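You operate a simulated robot arm through the tools that you are given. There is no shell and no other tool. Be economical: measure what you need, move in short steps, check, and stop when the job is done.

The job below is to be done with a simulated robot arm. You get a single attempt, and the scene is never put back.

TASK
Stop the fan, turn its isolator off, padlock it and prove it dead.
Fine: in that order; one press of the motor start button is the proof.

It is judged by the outcome, as a careful person would: the job done as asked, and still so three seconds after it is handed in. It fails if anything else is knocked over, pushed out of place, dropped, spilled or broken.

THE ROBOT
A 7-joint arm with a two-finger parallel gripper on a trunk, on a base that drives. Base frame: it is fixed to the floor where the robot stands at the start and does not move with it; the origin is under the middle of the robot, x ahead of it, y to its left, z up. Lengths are in mm, angles in degrees, forces in N, time in s.
With the tool pointing down near the work surface it reaches from about 320 to 780 mm from the robot's upright axis, wherever it stands. Its first joint turns from -166.0 to 166.0 degrees. Places, roughly: fan isolator [600, -100, 800]; motor start button [500, -200, 600]; motor stop button [600, -200, 600]. Payload 3.91 kg.
The TCP is the grasp point between the finger pads, 30 mm short of the fingertips. In the tool frame z runs along the fingers and y along their closing line. The gripper opens to 110 mm. The fingers are 20 mm wide and 10 mm thick; the gripper's body (48 by 112 mm) begins 55 mm behind the TCP.
Orientation is told as [roll, pitch, yaw] about the base's x, y, z axes, in that order, counted from this pose: with the fingers straight down and closing along the base's y, the tool's x points along the base's -x, its y along +y and its z along -z.

THE INTERFACE
- The arm moves only by the tool servo_tool. Its arguments are lists of equal length, an entry for each row: "dp": the shift along the tool's x, y, z in units of 150 mm (1.0 is 150 mm), a list of three; "rotation": the turn, a rotation vector about the tool's x, y, z in units of 60 degrees (1.0 is 60 degrees), a list of three; "fingers": the gripper command, from -1 (fully open) to 1 (shut), values between in proportion. In form: {"dp": [[x, y, z], ...], "rotation": [[ax, ay, az], ...], "fingers": [fingers, ...]}. A call has 1 to 10 rows; each row is the pose to reach, as a shift and turn from the pose commanded when the call began, along the tool's axes at that moment. A call with a number of a shift or a turn outside -1 to 1 is refused whole. Rows are played at 5 a second. More than 50 mm and 8.6 degrees between two rows, or a gripper value outside its range, and nothing of the call is played. A pose out of reach is approached as far as the arm can. The call stops where the force on the tool passes 40 N (or 10 N more than at its start, if that is more) or the arm is blocked; 0.2 s more then pass. The fingers move at their own pace (about 153 mm/s each) and stop on an object; they squeeze with about 39 N. The grip force told is the motor's: it shows also when the fingers shut on nothing. Time passes only in rows, and 0.2 s behind the last, so rows that repeat a pose let the fingers close. It gives the time, the measured TCP pose, the force on the tool (base axes), the opening and the grip force at its end, in the units of the frame above (readings bear some noise), with the torque about the TCP (base axes, N m) and any sound that the robot's microphone picked up.
- Cameras (640 x 400 px; columns grow to the right, rows downward): "scene" is now at [-69.6, 51.9, 1383]; the picture's right is [-1.00, -0.05, 0.00], its down [-0.04, 0.79, -0.61] and it looks along [0.03, -0.61, -0.79] (base axes); focal length 227 px, centre (320, 200). "wrist" rides on the gripper at [77, 7, -115] in the tool frame; the picture's right is [-0.09, 1.00, 0.00], its down [-0.80, -0.07, -0.59] and it looks along [-0.59, -0.05, 0.80] (tool axes); focal length 270 px, centre (320, 200).
- grab_frame(camera): a new picture of that camera. The clock stands still meanwhile.
- lift_body(by): slides the trunk up (or, below 0, down) by that many mm; the arm and the scene camera ride with it, the base frame stays. It gives what a move gives, with no picture.
- roll_base(legs): drives the robot by 1 to 6 legs, each [ahead, turn to the left] in mm and degrees, along the robot's own axes; the way and the turn of a leg run together, so that a leg with both is an arc; at most 1500 mm and 180 degrees a leg. The arm and the cameras ride along, it lands a little off, and it stops where it bumps. It gives what a move gives.
- turn_head(pan, tilt): turns the head with the scene camera to pan (to the left, within 155 degrees either way) and tilt (down, from -29 to 69), counted from straight ahead of the robot. It gives what a move gives.
- probe_pixels(camera, pixels): for up to 12 pixels [column, row] of the newest picture of that camera ("zoom" is the newest enlarged one), the place [x, y, z] in the base frame of the surface seen there, good to about 2 mm. The clock stands still meanwhile.
- inspect(camera, box): a new picture of the part [left, top, right, bottom] of that camera's present view, enlarged. The clock stands still meanwhile.
- sign_off(): hands the job in; it is judged then, once.

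Work in short steps. Measure before you move; look again where a grasp or a placing could have gone wrong, and mend it. You have 80 turns and 52 pictures in all, those below and enlarged ones among them. Open the gripper and draw the arm clear of the work before you hand the job in, unless the task says otherwise; then end with one line.

The tools are called by a JSON object that holds its "method" and its "body". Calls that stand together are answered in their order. servo_tool: Moves the arm, as the interface text tells. Its arguments: {"type":"object","properties":{"dp":{"type":"array","items":{"type":"array","items":{"type":"number"}}},"rotation":{"type":"array","items":{"type":"array","items":{"type":"number"}}},"fingers":{"type":"array","items":{"type":"number"}}},"required":["dp","rotation","fingers"]} The other tools are called the same way: lift_body (by) slides the trunk up or down; roll_base (legs) drives the base; turn_head (pan, tilt) turns the head that bears the scene camera; grab_frame (camera) takes a picture; probe_pixels (camera, pixels) gives the place of the surface under pixels of a picture; inspect (camera, box) takes an enlarged picture of a part of a camera's view; sign_off () hands the job in.

At the start:

```text
time: 0.0
tool_pos: [462.8, -320.6, 983.5]
ee_rot: [0.0, 0.1, 0.0]
contact_force: [0.0, 0.1, 0.1]
torque: [-0.03, -0.02, -0.03]
opening: 110.3
gripper_force: 0.0
trunk travel left (down, up): [-375.0, 235.0]
robot x, y, heading: [5.4, -27.6, 0.0]
head pan, tilt: [-87.2, 52.5]
```

scene: 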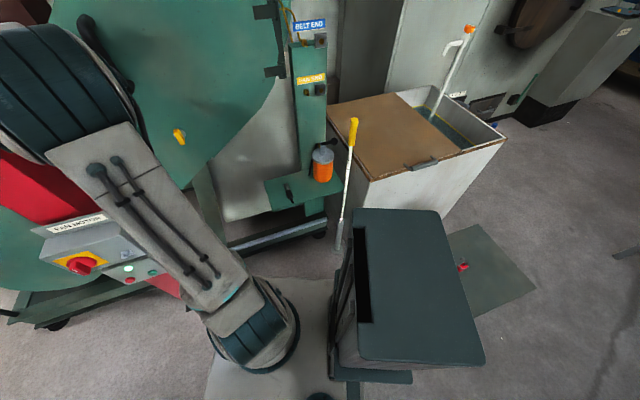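
wrist: 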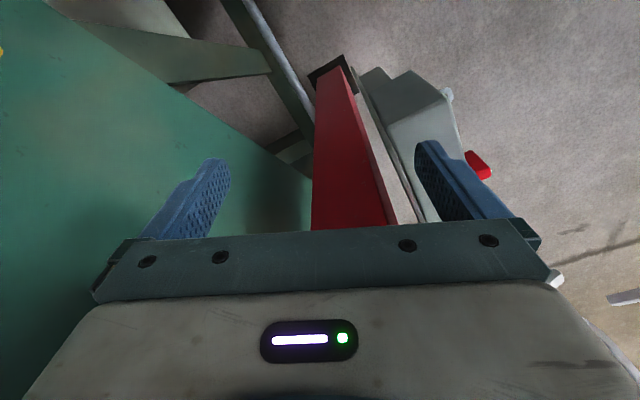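

The scene shows a control box with a red rotary handle near (82,263) and buttons near (130,270). I turn the head toward it for a clear look.

{"method": "turn_head", "body": {"pan": -35, "tilt": 45}}

{"method": "grab_frame", "body": {"camera": "scene"}}

```text
time: 1.2
tool_pos: [463.7, -320.9, 983.4]
ee_rot: [0.0, 0.0, 0.1]
contact_force: [-0.3, -0.4, 0.2]
torque: [-0.01, -0.03, -0.01]
opening: 110.1
gripper_force: 0.0
trunk travel left (down, up): [-375.0, 235.0]
robot x, y, heading: [4.9, -23.9, 0.0]
head pan, tilt: [-35.0, 45.0]
```

```text
49 pictures are left
```

scene: 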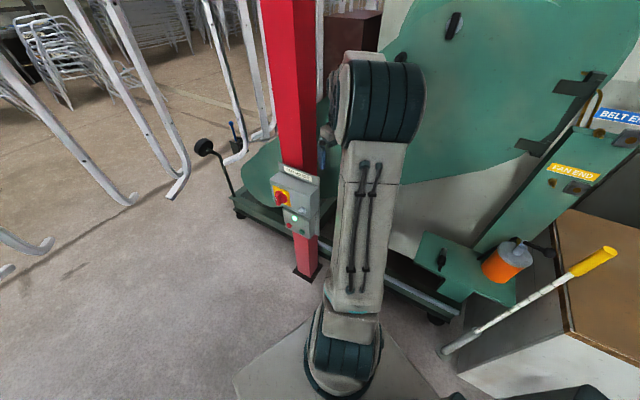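

The control box is on the red post near (295,205). I zoom in on it and on the labelled bits on the right.

{"method": "inspect", "body": {"camera": "scene", "box": [240, 150, 350, 250]}}

{"method": "inspect", "body": {"camera": "scene", "box": [400, 80, 640, 320]}}

```text
4.00 times, centred on (295, 200) of scene
```

zoom: 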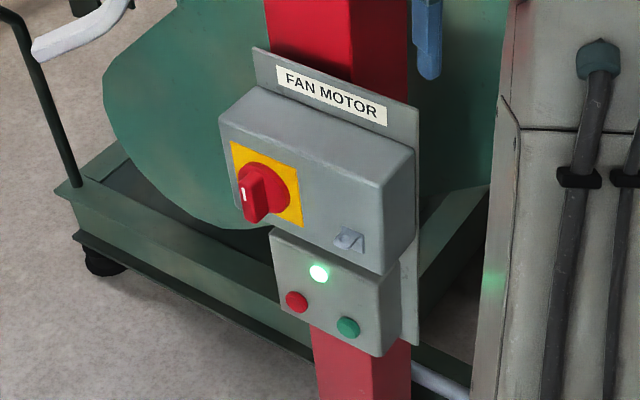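

```text
1.67 times, centred on (520, 200) of scene
```

zoom: 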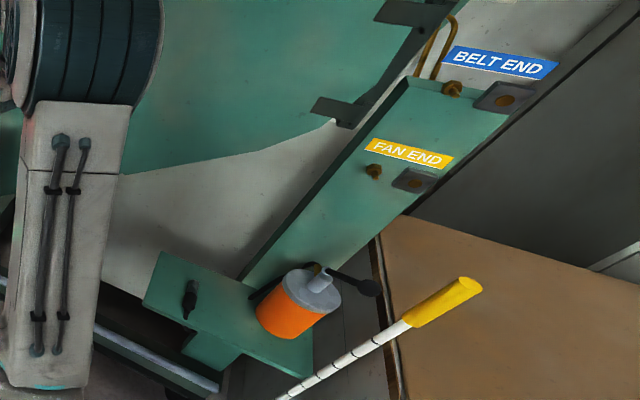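

The box shows a red handle with white mark (zoom 255,195), a hasp-like lug (350,238), lamp lit, red and green buttons. I measure these and look for the padlock, perhaps the red bit seen earlier to the right.

{"method": "probe_pixels", "body": {"camera": "scene", "pixels": [[276.2, 198.8], [283.7, 197.5], [274, 187], [289.5, 193], [290, 205.5], [294.8, 218.2], [289.2, 225.2], [301.8, 231.7], [302.5, 209.5], [300, 197.5], [310, 212.5], [295, 227.5]]}}

{"method": "turn_head", "body": {"pan": -100, "tilt": 55}}

{"method": "grab_frame", "body": {"camera": "scene"}}

```text
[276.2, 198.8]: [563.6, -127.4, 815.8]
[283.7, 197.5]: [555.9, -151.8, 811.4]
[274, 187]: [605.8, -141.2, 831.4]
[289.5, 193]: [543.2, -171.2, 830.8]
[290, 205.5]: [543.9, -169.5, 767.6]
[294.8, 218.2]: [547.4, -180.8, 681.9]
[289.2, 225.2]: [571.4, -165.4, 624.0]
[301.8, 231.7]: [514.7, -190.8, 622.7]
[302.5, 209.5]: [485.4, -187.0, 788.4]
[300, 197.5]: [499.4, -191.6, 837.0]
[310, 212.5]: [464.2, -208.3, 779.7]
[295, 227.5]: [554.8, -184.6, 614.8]
```

```text
time: 2.6
tool_pos: [464.0, -320.8, 984.1]
ee_rot: [-0.1, 0.0, 0.0]
contact_force: [0.9, 0.3, -1.1]
torque: [-0.01, 0.0, 0.01]
opening: 110.0
gripper_force: 0.0
trunk travel left (down, up): [-375.0, 235.0]
robot x, y, heading: [-0.3, -26.0, -0.0]
head pan, tilt: [-100.0, 55.0]
```

```text
46 pictures are left
```

scene: 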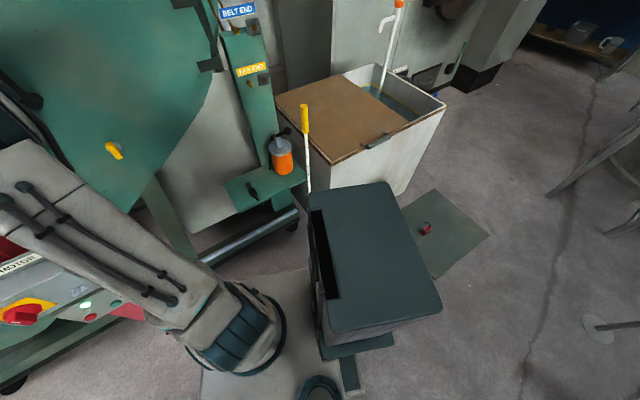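

A red padlock-like item lies on a plate near (425,228). I zoom in and probe.

{"method": "inspect", "body": {"camera": "scene", "box": [390, 190, 490, 270]}}

{"method": "probe_pixels", "body": {"camera": "scene", "pixels": [[425, 229], [431, 222], [440, 240], [403, 212], [436, 192], [486, 236], [435, 276], [360, 250]]}}

```text
5.00 times, centred on (440, 230) of scene
```

zoom: 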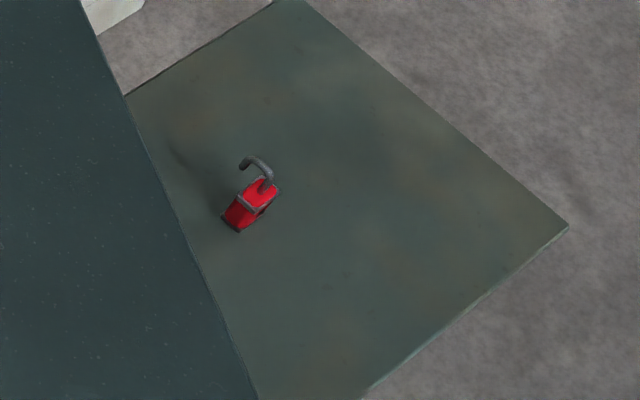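

```text
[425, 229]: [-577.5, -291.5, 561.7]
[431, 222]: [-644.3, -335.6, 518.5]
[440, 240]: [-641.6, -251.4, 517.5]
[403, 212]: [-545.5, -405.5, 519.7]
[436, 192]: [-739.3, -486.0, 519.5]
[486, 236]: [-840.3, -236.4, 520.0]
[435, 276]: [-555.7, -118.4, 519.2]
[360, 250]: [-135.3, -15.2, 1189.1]
```

The padlock stands open at about (-578,-291,540) on a table behind the robot. The panel faces (-0.41,0.91), so I'll retract the arm and swing it to the front, then look at the free floor to the left.

{"method": "servo_tool", "body": {"dp": [[0.25, 0.1, -0.15], [0.5, 0.2, -0.3], [0.75, 0.4, -0.4], [0.9, 0.65, -0.5]], "rotation": [[0, 0, 0], [0, 0, 0], [0, 0, 0], [0, 0, 0]], "fingers": [1, 1, 1, 1]}}

{"method": "turn_head", "body": {"pan": 50, "tilt": 45}}

{"method": "grab_frame", "body": {"camera": "scene"}}

```text
refused: row 3 steps farther than a row can; nothing moved
```

```text
time: 4.9
tool_pos: [464.8, -321.7, 982.9]
ee_rot: [0.0, 0.0, 0.0]
contact_force: [-0.2, -0.2, 0.5]
torque: [-0.03, -0.02, -0.01]
opening: 109.8
gripper_force: 0.0
trunk travel left (down, up): [-375.0, 235.0]
robot x, y, heading: [1.7, -26.1, -0.1]
head pan, tilt: [50.0, 45.0]
```

```text
44 pictures are left
```

scene: 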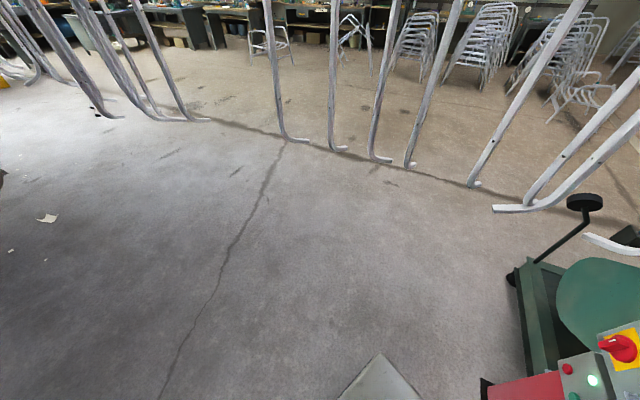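

The floor left/ahead is clear. I retract the arm with smaller steps (fingers shutting for pressing).

{"method": "servo_tool", "body": {"dp": [[0.2, 0.05, -0.1], [0.4, 0.1, -0.2], [0.6, 0.15, -0.3], [0.8, 0.3, -0.4], [0.9, 0.5, -0.5], [0.95, 0.75, -0.5], [0.95, 1.0, -0.5]], "rotation": [[0, 0, 0], [0, 0, 0], [0, 0, 0], [0, 0, 0], [0, 0, 0], [0, 0, 0], [0, 0, 0]], "fingers": [1, 1, 1, 1, 1, 1, 1]}}

```text
time: 6.5
tool_pos: [322.1, -170.5, 1057.1]
ee_rot: [-0.1, 0.1, 0.0]
contact_force: [0.4, -1.1, -0.4]
torque: [0.01, 0.04, 0.0]
opening: 0.3
gripper_force: 37.8
trunk travel left (down, up): [-375.0, 235.0]
robot x, y, heading: [4.5, -24.3, -0.0]
head pan, tilt: [50.0, 45.0]
```

Retracted to r≈350. I swing it to straight ahead of the robot.

{"method": "servo_tool", "body": {"dp": [[-0.05, 0.25, 0], [-0.1, 0.5, 0], [-0.15, 0.75, 0], [-0.15, 1.0, 0]], "rotation": [[0, 0, 0], [0, 0, 0], [0, 0, 0], [0, 0, 0]], "fingers": [1, 1, 1, 1]}}

{"method": "roll_base", "body": {"legs": [[0, 59], [500, 0], [0, -125]]}}

{"method": "turn_head", "body": {"pan": 0, "tilt": 45}}

{"method": "grab_frame", "body": {"camera": "scene"}}

```text
time: 7.5
tool_pos: [347.9, -21.4, 1055.7]
ee_rot: [-0.1, 0.0, 0.0]
contact_force: [0.8, -0.3, 0.1]
torque: [-0.01, 0.01, -0.01]
opening: 0.0
gripper_force: 38.0
trunk travel left (down, up): [-375.0, 235.0]
robot x, y, heading: [5.2, -25.7, 0.1]
head pan, tilt: [50.0, 45.0]
```

```text
time: 18.1
tool_pos: [411.3, 79.1, 1054.6]
ee_rot: [0.0, 0.0, -65.3]
contact_force: [-0.2, 0.5, -0.1]
torque: [0.04, 0.01, 0.02]
opening: 0.4
gripper_force: 37.8
trunk travel left (down, up): [-375.0, 235.0]
robot x, y, heading: [267.5, 388.9, -65.3]
head pan, tilt: [50.0, 45.0]
```

```text
time: 19.3
tool_pos: [410.8, 79.7, 1054.2]
ee_rot: [-0.1, 0.0, -65.3]
contact_force: [-0.7, -0.7, 0.1]
torque: [-0.01, 0.01, 0.01]
opening: 0.0
gripper_force: 37.4
trunk travel left (down, up): [-375.0, 235.0]
robot x, y, heading: [267.2, 392.3, -65.2]
head pan, tilt: [0.0, 45.0]
```

```text
43 pictures are left
```

scene: 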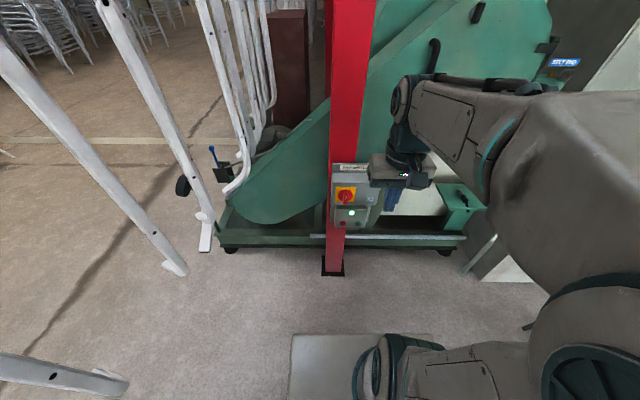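

Now the panel is straight ahead. I zoom on it to measure precisely.

{"method": "inspect", "body": {"camera": "scene", "box": [315, 155, 395, 235]}}

```text
5.00 times, centred on (355, 195) of scene
```

zoom: 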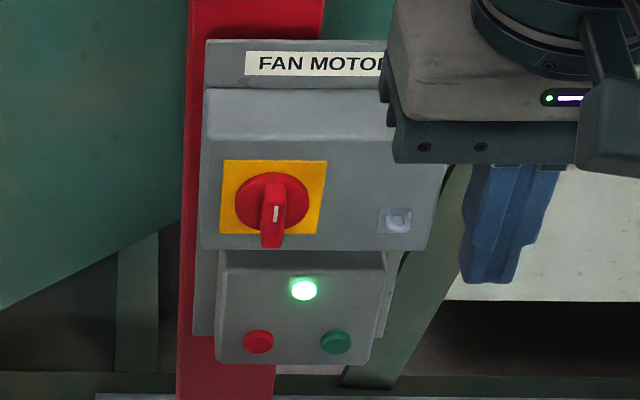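

{"method": "probe_pixels", "body": {"camera": "zoom", "pixels": [[272, 185], [271, 240], [240, 205], [305, 195], [228, 225], [318, 170], [258, 341], [335, 342], [297, 345], [395, 219], [383, 212], [370, 200]]}}

```text
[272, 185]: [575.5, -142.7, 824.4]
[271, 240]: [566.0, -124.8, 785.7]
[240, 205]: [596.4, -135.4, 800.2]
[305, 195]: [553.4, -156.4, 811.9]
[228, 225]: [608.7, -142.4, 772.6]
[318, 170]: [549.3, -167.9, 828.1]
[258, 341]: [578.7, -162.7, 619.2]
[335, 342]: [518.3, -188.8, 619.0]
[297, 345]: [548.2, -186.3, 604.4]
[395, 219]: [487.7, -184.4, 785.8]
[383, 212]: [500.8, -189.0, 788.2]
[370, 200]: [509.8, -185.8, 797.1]
```

Panel lateral direction ≈(0.918,0.396); stop button at (579,-163,619), start at (518,-189,619), handle ridge at (566,-125,~800), lug at (488,-184,786). I now tilt the tool toward horizontal, pointing at the panel, in two halves.

{"method": "servo_tool", "body": {"dp": [[-0.16, 0.06, 0.16], [-0.33, 0.13, 0.33], [-0.5, 0.19, 0.5], [-0.66, 0.25, 0.66], [-0.83, 0.32, 0.83], [-1.0, 0.38, 1.0]], "rotation": [[0, -0.125, 0], [0, -0.25, 0], [0, -0.375, 0], [0, -0.5, 0], [0, -0.625, 0], [0, -0.75, 0]], "fingers": [1, 1, 1, 1, 1, 1]}}

```text
time: 20.7
tool_pos: [511.9, -24.2, 910.8]
ee_rot: [1.5, -39.7, -70.1]
contact_force: [-0.2, -1.6, 1.3]
torque: [0.07, 0.06, 0.08]
opening: 0.0
gripper_force: 37.7
out of reach, approached as far as the arm can: row 6
trunk travel left (down, up): [-375.0, 235.0]
robot x, y, heading: [266.6, 394.5, -65.3]
head pan, tilt: [0.0, 45.0]
```

It stopped short around 40° tilt. I look at the arm's posture.

{"method": "grab_frame", "body": {"camera": "scene"}}

```text
41 pictures are left
```

scene: 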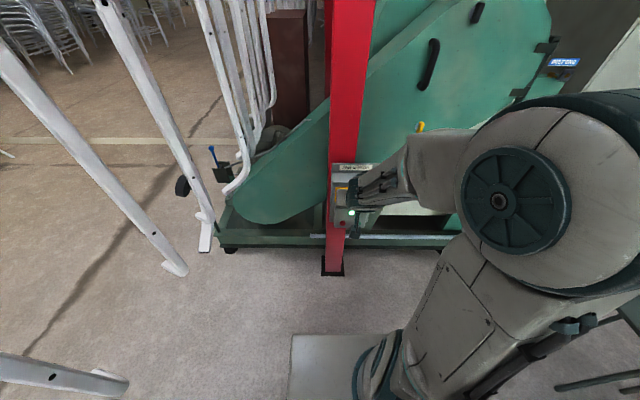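

The elbow is high with the forearm slanting down, which limits the upward tilt. Lowering the trunk should help; the tool is ~90 mm in front of the handle, so sinking is clear.

{"method": "lift_body", "body": {"by": -250}}

{"method": "servo_tool", "body": {"dp": [[0, 0, 0], [0, 0, 0]], "rotation": [[0, -0.1, 0], [0, -0.2, 0]], "fingers": [1, 1]}}

```text
time: 23.3
tool_pos: [513.3, -27.8, 662.8]
ee_rot: [-1.8, -40.8, -65.0]
contact_force: [1.0, 0.1, 0.5]
torque: [0.01, 0.03, -0.01]
opening: 0.0
gripper_force: 37.7
trunk travel left (down, up): [-125.0, 485.0]
robot x, y, heading: [270.6, 388.4, -65.3]
head pan, tilt: [0.0, 45.0]
```

```text
time: 23.9
tool_pos: [512.5, -26.2, 663.8]
ee_rot: [-2.5, -52.9, -64.3]
contact_force: [-0.1, -0.5, 0.8]
torque: [-0.04, -0.02, 0.0]
opening: 0.0
gripper_force: 37.9
trunk travel left (down, up): [-125.0, 485.0]
robot x, y, heading: [264.6, 391.2, -65.5]
head pan, tilt: [0.0, 45.0]
```

That helped: tilt now 53°. I continue tilting to about 83°.

{"method": "servo_tool", "body": {"dp": [[0, 0, 0], [0, 0, 0], [0, 0, 0], [0, 0, 0]], "rotation": [[0, -0.13, 0], [0, -0.26, 0], [0, -0.39, 0], [0, -0.5, 0]], "fingers": [1, 1, 1, 1]}}

```text
time: 24.9
tool_pos: [551.6, -70.0, 665.6]
ee_rot: [-11.2, -82.7, -55.2]
contact_force: [0.1, 0.7, 0.7]
torque: [0.03, 0.0, 0.01]
opening: 0.0
gripper_force: 37.5
out of reach, approached as far as the arm can: row 1, 2, 3, 4
trunk travel left (down, up): [-125.0, 485.0]
robot x, y, heading: [264.4, 391.0, -65.4]
head pan, tilt: [0.0, 45.0]
```

Tool axis is now (0.40,-0.91,-0.12), well aligned with the panel; the limit was nearness to the body. I back the base 80 mm for working room, then finish levelling.

{"method": "roll_base", "body": {"legs": [[-80, 0]]}}

{"method": "servo_tool", "body": {"dp": [[0, 0, 0.2], [0, 0, 0.4]], "rotation": [[0, -0.06, 0], [0, -0.12, 0]], "fingers": [1, 1]}}

{"method": "grab_frame", "body": {"camera": "wrist"}}

{"method": "grab_frame", "body": {"camera": "scene"}}

```text
time: 25.9
tool_pos: [517.0, 3.4, 665.9]
ee_rot: [-11.0, -82.7, -55.4]
contact_force: [-0.3, -0.1, 0.1]
torque: [-0.02, -0.01, -0.02]
opening: 0.3
gripper_force: 37.3
trunk travel left (down, up): [-125.0, 485.0]
robot x, y, heading: [233.4, 468.0, -65.4]
head pan, tilt: [0.0, 45.0]
```

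```text
time: 26.5
tool_pos: [552.3, -43.5, 661.8]
ee_rot: [-92.2, -88.7, 25.2]
contact_force: [-0.9, 0.6, 0.2]
torque: [0.0, 0.01, 0.04]
opening: 0.0
gripper_force: 37.5
out of reach, approached as far as the arm can: row 1, 2
trunk travel left (down, up): [-125.0, 485.0]
robot x, y, heading: [232.8, 463.0, -65.5]
head pan, tilt: [0.0, 45.0]
```

```text
40 pictures are left
```

wrist: 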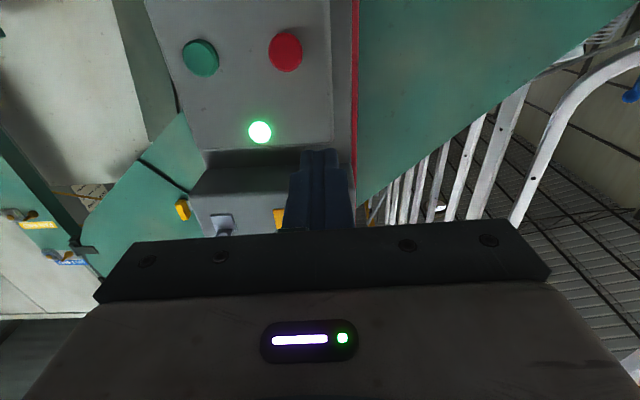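

```text
39 pictures are left
```

scene: 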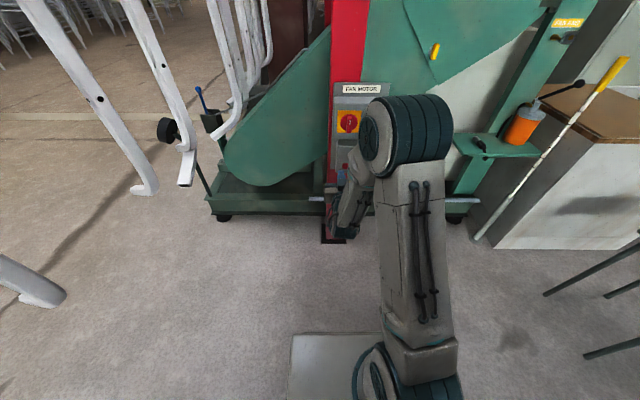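

Aligned (effective heading −67°, level). TCP is at lateral 490, depth −259, z 662; I shift to the stop button line (lateral 467, z 619) and partway forward.

{"method": "servo_tool", "body": {"dp": [[0.14, -0.08, 0.1], [0.285, -0.153, 0.2], [0.285, -0.153, 0.4]], "rotation": [[0, 0, 0], [0, 0, 0], [0, 0, 0]], "fingers": [1, 1, 1]}}

{"method": "grab_frame", "body": {"camera": "wrist"}}

```text
time: 27.3
tool_pos: [581.0, -92.6, 622.1]
ee_rot: [-84.8, -88.4, 17.1]
contact_force: [0.1, 0.0, -0.4]
torque: [0.03, 0.02, 0.0]
opening: 0.0
gripper_force: 38.2
out of reach, approached as far as the arm can: row 1, 2, 3
trunk travel left (down, up): [-125.0, 485.0]
robot x, y, heading: [230.2, 463.7, -65.4]
head pan, tilt: [0.0, 45.0]
```

```text
38 pictures are left
```

wrist: 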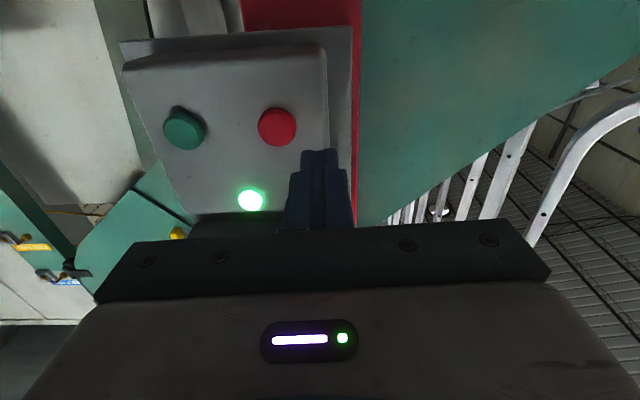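

Now lateral is 497 (want 467), depth −315. I shift right by 30 mm without going forward.

{"method": "servo_tool", "body": {"dp": [[0.01, -0.1, 0], [0.02, -0.2, 0]], "rotation": [[0, 0, 0], [0, 0, 0]], "fingers": [1, 1]}}

```text
time: 27.9
tool_pos: [578.8, -90.1, 625.7]
ee_rot: [-87.7, -88.5, 20.1]
contact_force: [-0.4, 0.2, 0.1]
torque: [0.02, 0.01, 0.03]
opening: 0.1
gripper_force: 37.4
out of reach, approached as far as the arm can: row 1, 2
trunk travel left (down, up): [-125.0, 485.0]
robot x, y, heading: [233.5, 466.4, -65.1]
head pan, tilt: [0.0, 45.0]
```

Stuck at a joint limit. I probe the arm's own links to understand its posture.

{"method": "grab_frame", "body": {"camera": "scene"}}

{"method": "probe_pixels", "body": {"camera": "scene", "pixels": [[410, 130], [380, 140], [415, 200], [415, 300], [420, 345], [400, 385], [355, 185], [350, 215], [310, 370]]}}

```text
37 pictures are left
```

scene: 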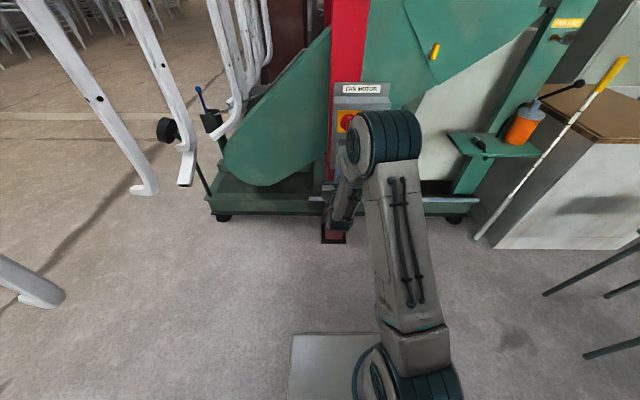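

```text
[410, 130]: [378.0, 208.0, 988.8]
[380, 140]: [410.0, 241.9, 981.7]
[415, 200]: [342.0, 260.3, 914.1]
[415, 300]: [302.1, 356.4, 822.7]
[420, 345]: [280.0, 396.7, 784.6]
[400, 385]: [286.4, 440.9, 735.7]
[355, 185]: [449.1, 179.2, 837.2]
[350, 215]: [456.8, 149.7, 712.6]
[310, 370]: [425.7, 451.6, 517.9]
```

The forearm slopes steeply down (elbow z≈930, wrist z≈712), so the wrist is at its limit; stretching further and lowering the shoulder will flatten it. I back the base 150 mm and sink the trunk 100 mm.

{"method": "roll_base", "body": {"legs": [[-150, 0]]}}

{"method": "lift_body", "body": {"by": -100}}

{"method": "servo_tool", "body": {"dp": [[-0.2, -0.05, 0.2], [-0.4, -0.1, 0.4], [-0.6, -0.15, 0.6], [-0.65, -0.2, 0.8]], "rotation": [[0, 0, 0], [0, 0, 0], [0, 0, 0], [0, 0, 0]], "fingers": [1, 1, 1, 1]}}

```text
time: 29.3
tool_pos: [515.7, 48.0, 625.0]
ee_rot: [-85.8, -88.4, 17.9]
contact_force: [-0.3, -0.8, -1.5]
torque: [0.02, 0.03, -0.01]
opening: 0.2
gripper_force: 36.9
trunk travel left (down, up): [-125.0, 485.0]
robot x, y, heading: [170.7, 600.6, -65.0]
head pan, tilt: [0.0, 45.0]
```

```text
time: 30.6
tool_pos: [514.4, 48.4, 523.5]
ee_rot: [-86.2, -88.4, 18.4]
contact_force: [-0.9, -0.4, 0.4]
torque: [0.04, -0.02, -0.01]
opening: 0.0
gripper_force: 37.6
trunk travel left (down, up): [-25.0, 585.0]
robot x, y, heading: [170.0, 600.5, -65.6]
head pan, tilt: [0.0, 45.0]
```

```text
time: 31.6
tool_pos: [552.4, -68.2, 623.1]
ee_rot: [-82.9, -88.5, 14.1]
contact_force: [-0.4, 0.2, 0.3]
torque: [0.01, -0.01, -0.05]
opening: 0.2
gripper_force: 37.4
out of reach, approached as far as the arm can: row 2, 3, 4
trunk travel left (down, up): [-25.0, 585.0]
robot x, y, heading: [170.4, 603.5, -65.5]
head pan, tilt: [0.0, 45.0]
```

Lateral is still 13 mm off with level tool. Buttons don't need a level tool, so I relax the pitch by ~15° (tips drooping) and re-aim.

{"method": "servo_tool", "body": {"dp": [[0, -0.05, 0], [0, -0.09, 0]], "rotation": [[0, 0.125, 0], [0, 0.25, 0]], "fingers": [1, 1]}}

{"method": "grab_frame", "body": {"camera": "scene"}}

```text
time: 32.2
tool_pos: [538.1, -71.1, 622.9]
ee_rot: [-6.1, -74.7, -61.8]
contact_force: [1.1, 0.3, -0.4]
torque: [-0.02, 0.03, -0.01]
opening: 0.0
gripper_force: 38.1
trunk travel left (down, up): [-25.0, 585.0]
robot x, y, heading: [168.5, 604.6, -65.2]
head pan, tilt: [0.0, 45.0]
```

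```text
36 pictures are left
```

scene: 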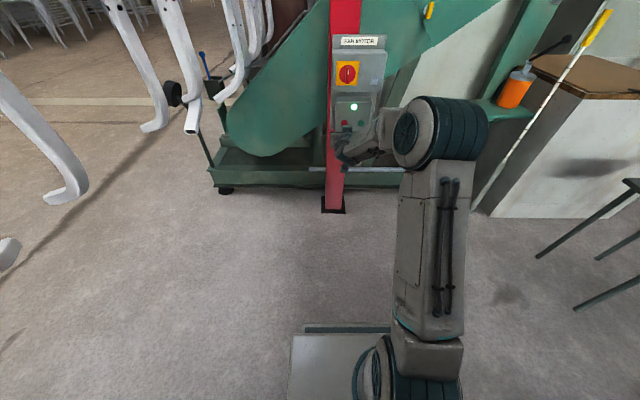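

Reached: lateral 466, depth −278, z 623, tilt 15°. I push forward to the red stop button with small final steps.

{"method": "servo_tool", "body": {"dp": [[-0.073, 0.005, 0.193], [-0.126, 0.005, 0.386], [-0.143, 0.005, 0.45], [-0.15, 0.005, 0.476], [-0.157, 0.005, 0.502]], "rotation": [[0, 0, 0], [0, 0, 0], [0, 0, 0], [0, 0, 0], [0, 0, 0]], "fingers": [1, 1, 1, 1, 1]}}

{"method": "grab_frame", "body": {"camera": "wrist"}}

```text
time: 33.4
tool_pos: [568.2, -143.5, 627.5]
ee_rot: [-5.8, -74.8, -62.2]
contact_force: [-7.5, 15.1, 0.3]
torque: [-0.01, 0.02, -0.02]
opening: 0.0
gripper_force: 37.3
trunk travel left (down, up): [-25.0, 585.0]
robot x, y, heading: [168.7, 604.2, -65.5]
head pan, tilt: [0.0, 45.0]
```

```text
35 pictures are left
```

wrist: 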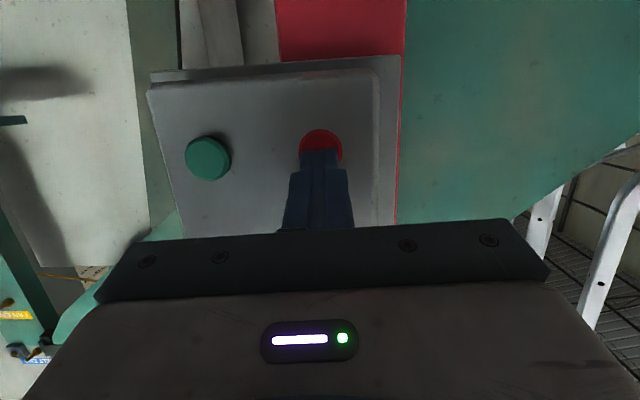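

Fingertip is on the red button with ~17 N. I draw back 60 mm and check the lamp.

{"method": "servo_tool", "body": {"dp": [[0, 0, -0.15], [0.1, 0, -0.45]], "rotation": [[0, 0, 0], [0, 0, 0]], "fingers": [1, 1]}}

{"method": "inspect", "body": {"camera": "scene", "box": [320, 25, 400, 165]}}

```text
time: 34.0
tool_pos: [541.1, -79.8, 627.4]
ee_rot: [-5.9, -74.8, -62.1]
contact_force: [0.8, 0.0, -0.3]
torque: [-0.03, 0.02, -0.01]
opening: 0.0
gripper_force: 37.6
trunk travel left (down, up): [-25.0, 585.0]
robot x, y, heading: [170.5, 601.2, -65.2]
head pan, tilt: [0.0, 45.0]
```

```text
2.86 times, centred on (360, 95) of scene
```

zoom: 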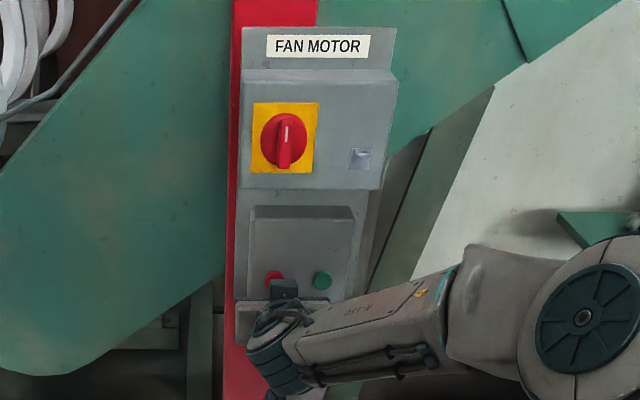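

Lamp is off: fan stopped. Now I rise with the trunk to the handle height, drawing back 30 mm more first and opening the fingers to ~45 mm.

{"method": "servo_tool", "body": {"dp": [[0.05, 0, -0.2]], "rotation": [[0, 0, 0]], "fingers": [0.2]}}

{"method": "lift_body", "body": {"by": 180}}

{"method": "grab_frame", "body": {"camera": "wrist"}}

{"method": "grab_frame", "body": {"camera": "scene"}}

```text
time: 34.4
tool_pos: [529.2, -50.3, 627.7]
ee_rot: [-6.0, -74.8, -62.0]
contact_force: [0.0, 0.6, 0.0]
torque: [-0.01, -0.01, 0.01]
opening: 43.8
gripper_force: 0.1
trunk travel left (down, up): [-25.0, 585.0]
robot x, y, heading: [171.1, 603.0, -65.4]
head pan, tilt: [0.0, 45.0]
```

```text
time: 36.4
tool_pos: [530.7, -49.9, 808.7]
ee_rot: [-5.9, -74.8, -62.1]
contact_force: [-0.6, -1.4, -0.6]
torque: [-0.04, 0.0, 0.0]
opening: 43.8
gripper_force: 0.0
trunk travel left (down, up): [-205.0, 405.0]
robot x, y, heading: [166.6, 601.8, -65.3]
head pan, tilt: [0.0, 45.0]
```

```text
33 pictures are left
```

wrist: 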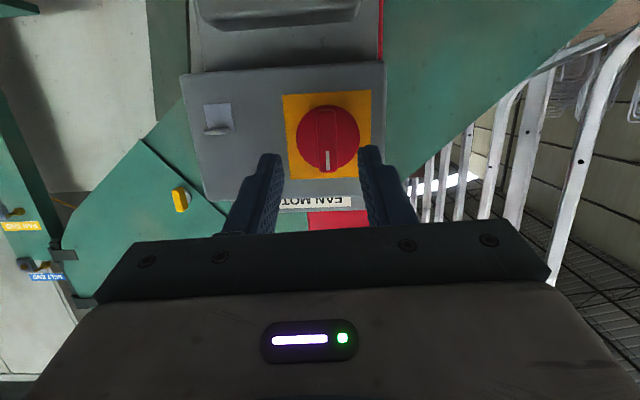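

```text
32 pictures are left
```

scene: 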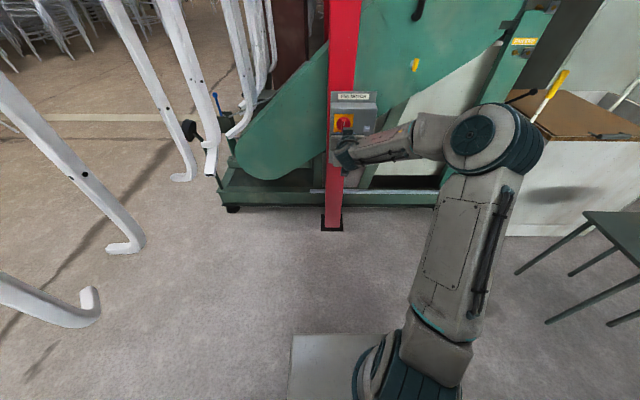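

The wrist view shows the dial at (328,138). I zoom for markings and the lug at (217,118).

{"method": "inspect", "body": {"camera": "wrist", "box": [190, 80, 390, 205]}}

{"method": "probe_pixels", "body": {"camera": "wrist", "pixels": [[328, 120], [328, 165], [310, 135], [350, 135], [285, 97], [345, 178], [217, 118], [217, 132], [208, 133], [228, 128], [240, 150], [260, 100]]}}

```text
3.20 times, centred on (290, 142) of wrist
```

zoom: 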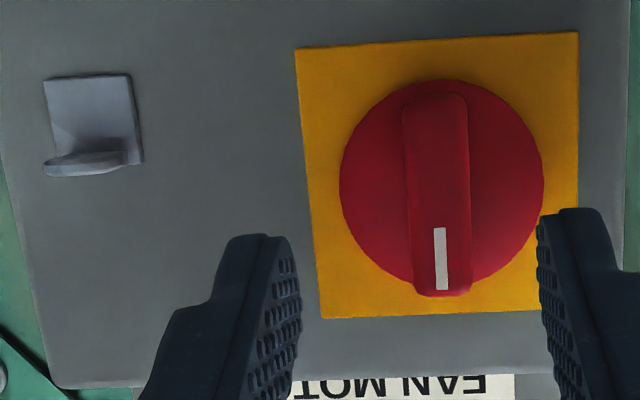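

```text
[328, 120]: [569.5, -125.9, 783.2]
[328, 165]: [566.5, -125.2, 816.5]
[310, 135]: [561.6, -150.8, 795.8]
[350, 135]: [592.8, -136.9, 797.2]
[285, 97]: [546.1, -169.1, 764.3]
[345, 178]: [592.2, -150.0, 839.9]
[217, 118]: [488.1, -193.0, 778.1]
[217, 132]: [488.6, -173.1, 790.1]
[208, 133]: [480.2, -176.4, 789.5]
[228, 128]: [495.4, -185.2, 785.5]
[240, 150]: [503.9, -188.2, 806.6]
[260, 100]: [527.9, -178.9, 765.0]
```

The handle ridge is vertical (z 772–824, lateral 472), white mark at the top; the lug is a horizontal tab at z≈789. I advance around the ridge and close.

{"method": "servo_tool", "body": {"dp": [[-0.03, 0.03, 0.22], [-0.085, 0.03, 0.46], [-0.085, 0.03, 0.46], [-0.085, 0.03, 0.46]], "rotation": [[0, 0, 0], [0, 0, 0], [0, 0, 0], [0, 0, 0]], "fingers": [0.2, 0.2, 1, 1]}}

{"method": "grab_frame", "body": {"camera": "wrist"}}

```text
time: 37.4
tool_pos: [560.1, -114.0, 803.0]
ee_rot: [-5.9, -74.7, -62.0]
contact_force: [2.3, -3.2, -5.7]
torque: [0.43, 0.21, 0.83]
opening: 16.0
gripper_force: 44.7
trunk travel left (down, up): [-205.0, 405.0]
robot x, y, heading: [170.3, 604.4, -65.3]
head pan, tilt: [0.0, 45.0]
```

```text
30 pictures are left
```

wrist: 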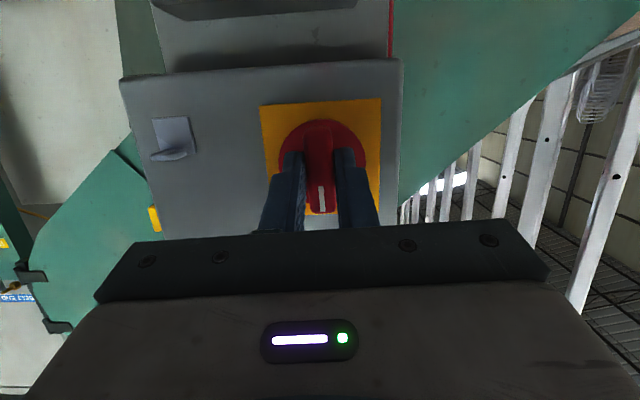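

Gripped on the ridge (16 mm). I turn it counter-clockwise (mark toward 9 o'clock) in small rows and watch the torque.

{"method": "servo_tool", "body": {"dp": [[0, 0, 0], [0, 0, 0], [0, 0, 0]], "rotation": [[0.033, 0, -0.1206], [0.066, 0, -0.241], [0.099, 0, -0.362]], "fingers": [1, 1, 1]}}

{"method": "grab_frame", "body": {"camera": "wrist"}}

```text
time: 38.2
tool_pos: [562.5, -114.2, 802.1]
ee_rot: [-60.0, -61.7, -11.1]
contact_force: [6.7, -4.5, -2.3]
torque: [-0.57, -0.33, 1.15]
opening: 16.2
gripper_force: 45.0
trunk travel left (down, up): [-205.0, 405.0]
robot x, y, heading: [169.7, 601.8, -65.5]
head pan, tilt: [0.0, 45.0]
```

```text
29 pictures are left
```

wrist: 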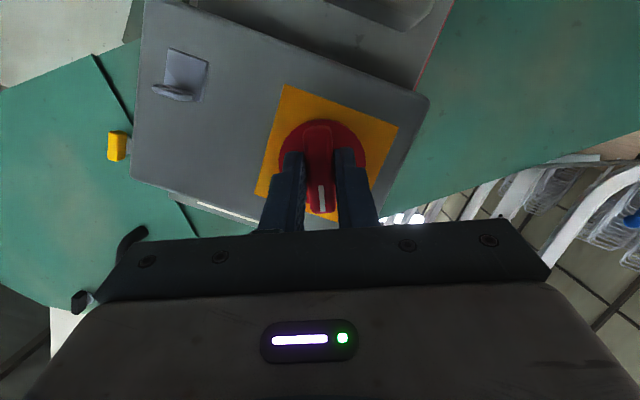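

The handle turns with the grip easily. I continue another 45°.

{"method": "servo_tool", "body": {"dp": [[0, 0, 0], [0, 0, 0], [0, 0, 0], [0, 0, 0], [0, 0, 0], [0, 0, 0]], "rotation": [[0.033, 0, -0.1206], [0.066, 0, -0.241], [0.099, 0, -0.362], [0.132, 0, -0.482], [0.165, 0, -0.603], [0.198, 0, -0.724]], "fingers": [1, 1, 1, 1, 1, 1]}}

{"method": "grab_frame", "body": {"camera": "wrist"}}

```text
time: 39.6
tool_pos: [562.9, -111.9, 800.5]
ee_rot: [-84.3, -20.0, 6.1]
contact_force: [13.5, -0.9, -7.2]
torque: [0.42, 0.13, 1.13]
opening: 15.8
gripper_force: 45.2
trunk travel left (down, up): [-205.0, 405.0]
robot x, y, heading: [169.1, 606.8, -65.4]
head pan, tilt: [0.0, 45.0]
```

```text
28 pictures are left
```

wrist: 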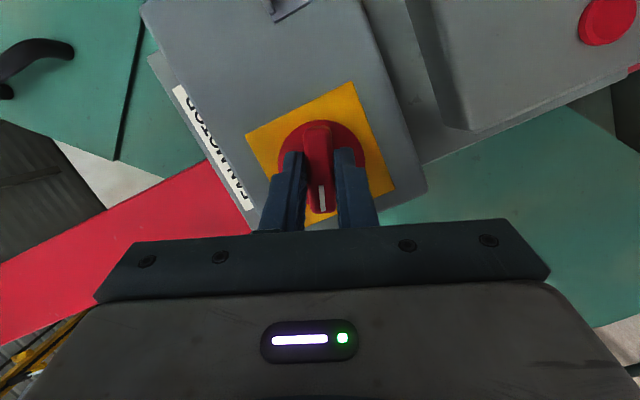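

Still following (about 67°). I finish the last ~23°.

{"method": "servo_tool", "body": {"dp": [[0, 0, 0], [0, 0, 0], [0, 0, 0], [0, 0, 0]], "rotation": [[0.033, 0, -0.1206], [0.066, 0, -0.241], [0.099, 0, -0.362], [0.104, 0, -0.38]], "fingers": [1, 1, 1, 1]}}

{"method": "grab_frame", "body": {"camera": "wrist"}}

```text
time: 40.6
tool_pos: [562.6, -111.8, 799.3]
ee_rot: [-90.6, 2.7, 7.1]
contact_force: [12.9, 13.7, -17.4]
torque: [1.05, -0.96, 0.5]
opening: 16.3
gripper_force: 45.3
trunk travel left (down, up): [-205.0, 405.0]
robot x, y, heading: [166.8, 603.0, -65.0]
head pan, tilt: [0.0, 45.0]
```

```text
27 pictures are left
```

wrist: 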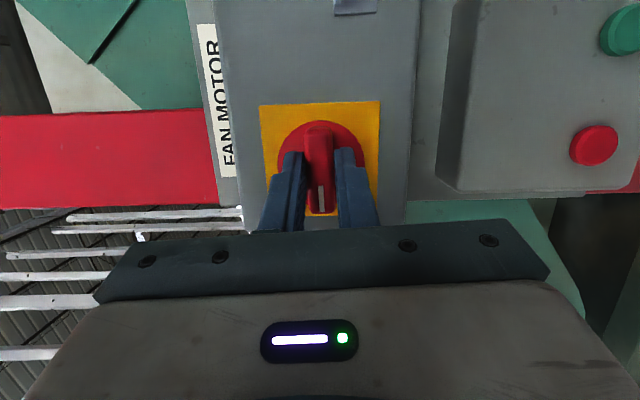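

Quarter turn complete and stop torque felt (~1.3 N·m). I release and retreat straight out from the panel.

{"method": "servo_tool", "body": {"dp": [[0, 0, 0], [0, 0, 0], [0.07, 0, -0.26], [0.14, 0, -0.52]], "rotation": [[0, 0, 0], [0, 0, 0], [0, 0, 0], [0, 0, 0]], "fingers": [0.2, 0.2, 0.2, 0.2]}}

{"method": "grab_frame", "body": {"camera": "wrist"}}

```text
time: 41.6
tool_pos: [528.3, -37.5, 803.6]
ee_rot: [-90.9, 2.6, 6.9]
contact_force: [-0.7, -0.2, 0.4]
torque: [0.02, 0.0, -0.03]
opening: 44.0
gripper_force: 0.0
trunk travel left (down, up): [-205.0, 405.0]
robot x, y, heading: [168.1, 609.8, -65.7]
head pan, tilt: [0.0, 45.0]
```

```text
26 pictures are left
```

wrist: 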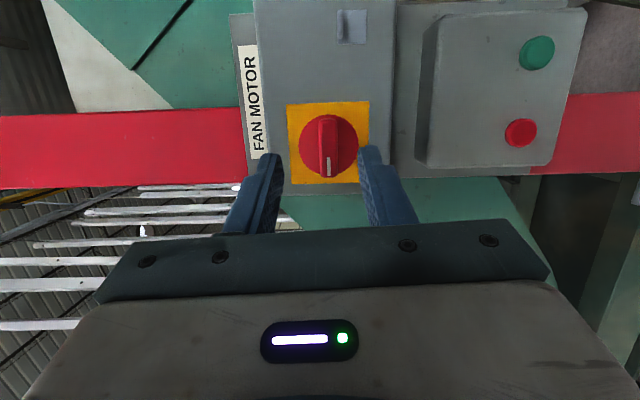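

Handle stays at 9 o'clock. I zoom on the lug at (350,25) to learn its geometry.

{"method": "inspect", "body": {"camera": "wrist", "box": [310, 0, 406, 60]}}

```text
6.67 times, centred on (358, 30) of wrist
```

zoom: 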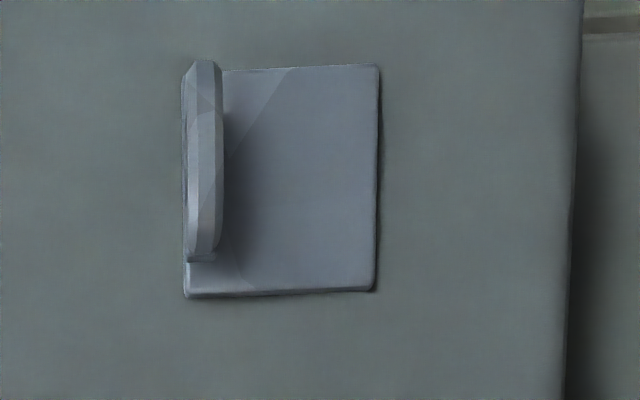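

The tab is a horizontal shelf near z 790. I check from above with the scene camera for the hole.

{"method": "inspect", "body": {"camera": "scene", "box": [325, 85, 389, 140]}}

```text
7.27 times, centred on (357, 112) of scene
```

zoom: 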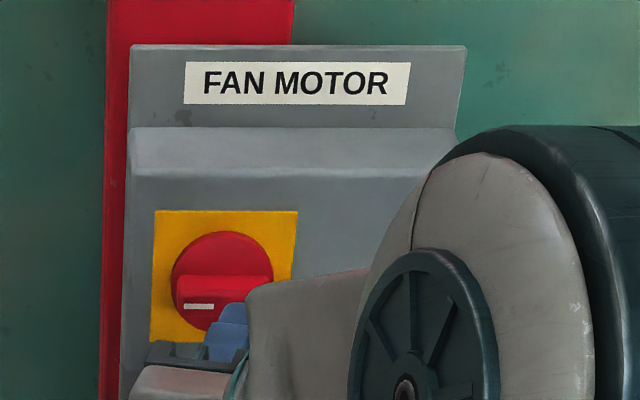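

Good, OFF position confirmed. Now I leave for the padlock: back the base off, then fold the tool back to pointing down in two halves while retracting.

{"method": "roll_base", "body": {"legs": [[-150, 0]]}}

{"method": "servo_tool", "body": {"dp": [[0, -0.1, -0.12], [0, -0.2, -0.25], [0, -0.3, -0.37], [0, -0.4, -0.5], [0, -0.5, -0.62], [0, -0.6, -0.75], [0, -0.65, -0.87], [0, -0.7, -1.0]], "rotation": [[-0.072, 0.072, 0.072], [-0.144, 0.144, 0.144], [-0.217, 0.217, 0.217], [-0.289, 0.289, 0.289], [-0.361, 0.361, 0.361], [-0.433, 0.433, 0.433], [-0.505, 0.505, 0.505], [-0.577, 0.577, 0.577]], "fingers": [0.2, 0.2, 0.2, 0.2, 0.2, 0.2, 0.2, 0.2]}}

{"method": "servo_tool", "body": {"dp": [[0, 0, 0], [0, 0, 0], [0, 0, 0], [0, 0, 0], [0, 0, 0], [0, 0, 0], [0, 0, 0]], "rotation": [[-0.072, 0.072, 0.072], [-0.144, 0.144, 0.144], [-0.217, 0.217, 0.217], [-0.289, 0.289, 0.289], [-0.361, 0.361, 0.361], [-0.433, 0.433, 0.433], [-0.505, 0.505, 0.505]], "fingers": [0.2, 0.2, 0.2, 0.2, 0.2, 0.2, 0.2]}}

```text
time: 43.0
tool_pos: [466.2, 100.3, 802.8]
ee_rot: [-90.8, 2.7, 6.7]
contact_force: [0.3, 0.8, -0.1]
torque: [0.0, 0.04, 0.0]
opening: 44.0
gripper_force: 0.0
trunk travel left (down, up): [-205.0, 405.0]
robot x, y, heading: [106.3, 741.7, -65.8]
head pan, tilt: [0.0, 45.0]
```

```text
time: 44.8
tool_pos: [453.8, 250.3, 906.7]
ee_rot: [-47.6, -18.3, -37.4]
contact_force: [1.3, 0.7, -0.8]
torque: [0.0, 0.0, -0.01]
opening: 44.1
gripper_force: 0.1
trunk travel left (down, up): [-205.0, 405.0]
robot x, y, heading: [106.0, 742.0, -65.4]
head pan, tilt: [0.0, 45.0]
```

```text
time: 46.4
tool_pos: [451.2, 251.1, 907.2]
ee_rot: [-7.1, -4.8, -78.4]
contact_force: [0.2, -0.4, -0.2]
torque: [-0.04, -0.02, -0.02]
opening: 44.4
gripper_force: 0.1
trunk travel left (down, up): [-205.0, 405.0]
robot x, y, heading: [105.3, 743.8, -65.8]
head pan, tilt: [0.0, 45.0]
```

Tool is down again. I turn right ~58° and drive 640 mm toward the padlock table, then look.

{"method": "roll_base", "body": {"legs": [[0, -58.5], [600, 0]]}}

{"method": "turn_head", "body": {"pan": 0, "tilt": 50}}

{"method": "grab_frame", "body": {"camera": "scene"}}

{"method": "grab_frame", "body": {"camera": "wrist"}}

```text
time: 52.5
tool_pos: [-482.3, -317.6, 907.5]
ee_rot: [-7.2, -4.8, -137.5]
contact_force: [-0.2, 0.6, 0.2]
torque: [0.01, 0.02, -0.03]
opening: 43.9
gripper_force: 0.0
trunk travel left (down, up): [-205.0, 405.0]
robot x, y, heading: [-241.9, 231.0, -124.7]
head pan, tilt: [0.0, 45.0]
```

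```text
time: 53.1
tool_pos: [-481.5, -317.2, 906.5]
ee_rot: [-7.2, -4.9, -137.4]
contact_force: [-0.4, 0.6, -0.8]
torque: [0.04, -0.02, -0.06]
opening: 44.0
gripper_force: 0.1
trunk travel left (down, up): [-205.0, 405.0]
robot x, y, heading: [-242.1, 232.5, -124.4]
head pan, tilt: [0.0, 50.0]
```

```text
23 pictures are left
```

scene: 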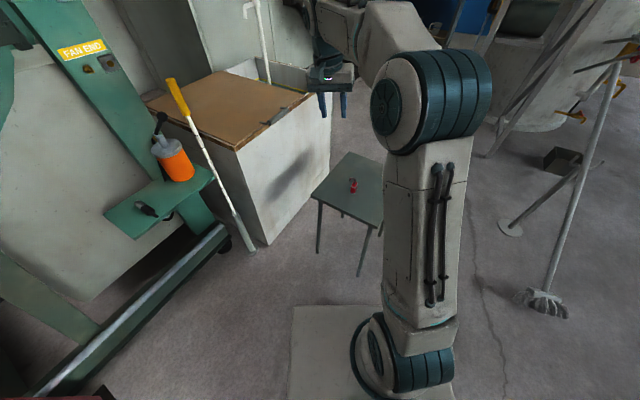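

```text
22 pictures are left
```

wrist: 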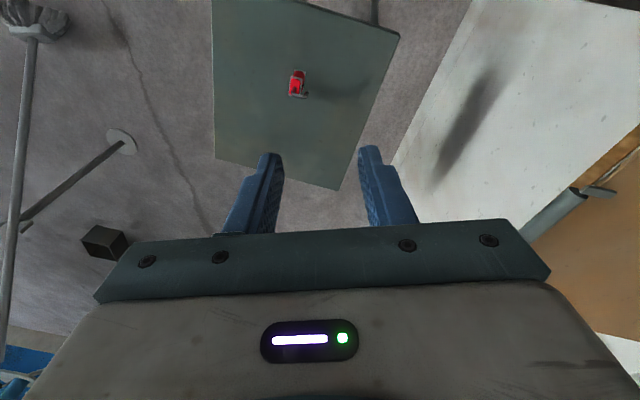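

The padlock is visible at wrist (297,83). I zoom in from both cameras.

{"method": "inspect", "body": {"camera": "wrist", "box": [265, 60, 329, 108]}}

{"method": "inspect", "body": {"camera": "scene", "box": [335, 172, 371, 200]}}

```text
8.33 times, centred on (297, 84) of wrist
```

zoom: 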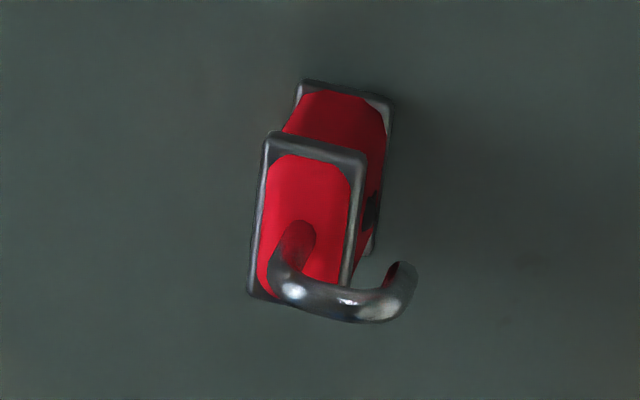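

```text
14.29 times, centred on (353, 186) of scene
```

zoom: 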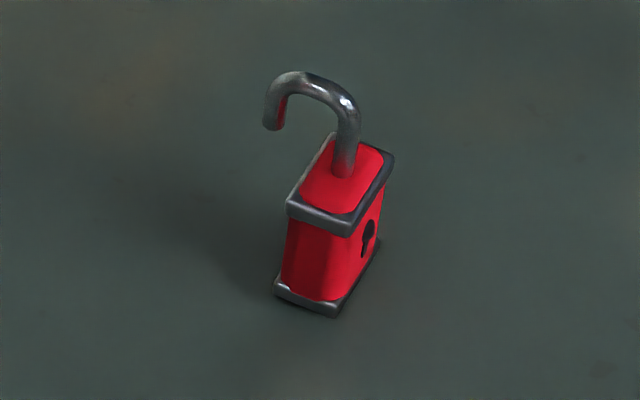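

The padlock stands upright: shackle leg in one end of the body, bow swung out sideways with a downward toe. I probe its points on this zoom.

{"method": "probe_pixels", "body": {"camera": "zoom", "pixels": [[325, 180], [365, 155], [340, 210], [292, 205], [390, 160], [345, 165], [350, 120], [300, 78], [272, 105], [272, 125], [340, 308], [283, 290]]}}

{"method": "inspect", "body": {"camera": "wrist", "box": [265, 60, 329, 108]}}

{"method": "probe_pixels", "body": {"camera": "zoom", "pixels": [[270, 135], [362, 155], [250, 292], [340, 300], [305, 200], [350, 190], [296, 245], [285, 290], [345, 310], [400, 295], [403, 270], [300, 85]]}}

```text
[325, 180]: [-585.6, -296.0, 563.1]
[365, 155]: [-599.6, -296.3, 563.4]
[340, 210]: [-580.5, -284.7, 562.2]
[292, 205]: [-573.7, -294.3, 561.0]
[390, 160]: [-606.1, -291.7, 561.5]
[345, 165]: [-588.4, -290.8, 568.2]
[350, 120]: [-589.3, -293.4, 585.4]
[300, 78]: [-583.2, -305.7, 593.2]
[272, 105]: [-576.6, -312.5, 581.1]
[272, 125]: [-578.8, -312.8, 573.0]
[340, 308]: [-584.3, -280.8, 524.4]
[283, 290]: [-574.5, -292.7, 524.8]
```

```text
8.33 times, centred on (297, 84) of wrist
```

zoom: 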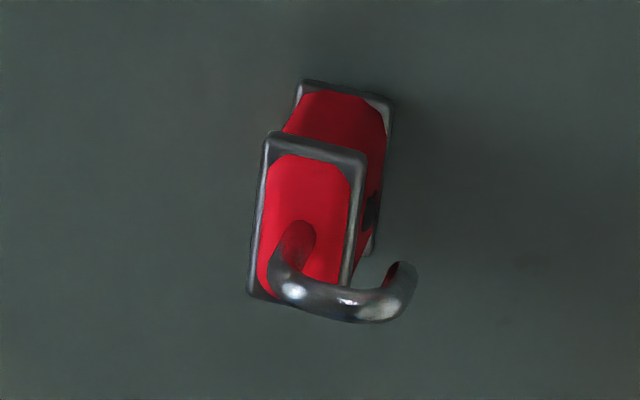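

```text
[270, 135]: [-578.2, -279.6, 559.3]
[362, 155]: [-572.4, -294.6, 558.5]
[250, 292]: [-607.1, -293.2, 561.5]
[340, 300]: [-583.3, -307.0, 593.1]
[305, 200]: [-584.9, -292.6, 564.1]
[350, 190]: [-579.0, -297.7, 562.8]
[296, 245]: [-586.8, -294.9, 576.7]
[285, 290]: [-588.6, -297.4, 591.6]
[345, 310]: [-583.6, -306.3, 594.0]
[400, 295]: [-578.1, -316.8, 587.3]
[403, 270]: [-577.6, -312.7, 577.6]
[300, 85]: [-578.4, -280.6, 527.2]
```

Body centre ≈(-590,-294), top z 563, long axis at ~24°, toe at (-578,-313) i.e. already pointing in the panel's inward direction. Before choosing a stand, I probe the mop/pole obstacles on the right and the table edges.

{"method": "probe_pixels", "body": {"camera": "scene", "pixels": [[545, 300], [575, 240], [510, 230], [540, 205], [605, 100], [565, 165], [345, 155], [312, 197], [375, 222], [360, 270], [600, 330], [500, 380]]}}

```text
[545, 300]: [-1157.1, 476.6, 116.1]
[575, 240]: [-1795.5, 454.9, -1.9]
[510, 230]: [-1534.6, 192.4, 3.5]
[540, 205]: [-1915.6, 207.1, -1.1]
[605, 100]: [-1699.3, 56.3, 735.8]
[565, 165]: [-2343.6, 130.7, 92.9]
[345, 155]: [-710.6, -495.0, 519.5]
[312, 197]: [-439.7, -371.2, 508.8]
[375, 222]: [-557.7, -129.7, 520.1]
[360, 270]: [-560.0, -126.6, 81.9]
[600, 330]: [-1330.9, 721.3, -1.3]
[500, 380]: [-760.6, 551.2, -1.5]
```

The stand at about (-737,256), heading −75°, is free (mop is at (-1157,477)). I retract the arm 150 mm, then turn, drive and turn.

{"method": "servo_tool", "body": {"dp": [[0.3, 0, -0.1], [0.6, 0, -0.2], [0.9, 0, -0.3]], "rotation": [[0, 0, 0], [0, 0, 0], [0, 0, 0]], "fingers": [0.2, 0.2, 0.2]}}

{"method": "roll_base", "body": {"legs": [[0, -57.5], [495, 0], [0, 107]]}}

{"method": "grab_frame", "body": {"camera": "scene"}}

```text
time: 53.9
tool_pos: [-376.9, -225.0, 937.7]
ee_rot: [-7.2, -5.0, -137.4]
contact_force: [0.1, -0.1, 0.2]
torque: [0.02, -0.03, 0.0]
opening: 44.0
gripper_force: 0.1
trunk travel left (down, up): [-205.0, 405.0]
robot x, y, heading: [-239.1, 234.1, -124.7]
head pan, tilt: [0.0, 50.0]
```

```text
time: 63.8
tool_pos: [-459.8, -152.5, 936.4]
ee_rot: [-7.3, -4.9, -87.0]
contact_force: [-0.1, 0.0, -0.6]
torque: [0.01, 0.01, -0.05]
opening: 44.0
gripper_force: 0.1
trunk travel left (down, up): [-205.0, 405.0]
robot x, y, heading: [-721.7, 244.5, -74.0]
head pan, tilt: [0.0, 50.0]
```

```text
18 pictures are left
```

scene: 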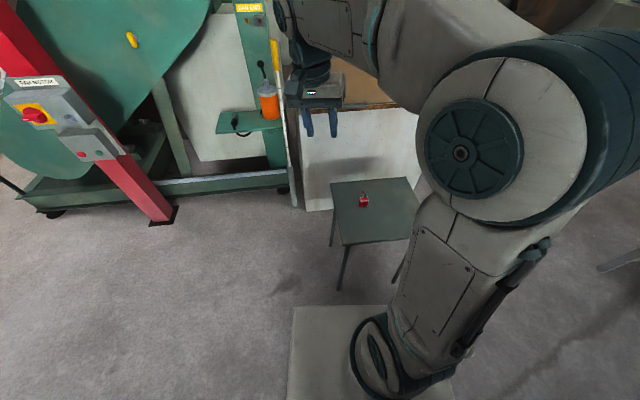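

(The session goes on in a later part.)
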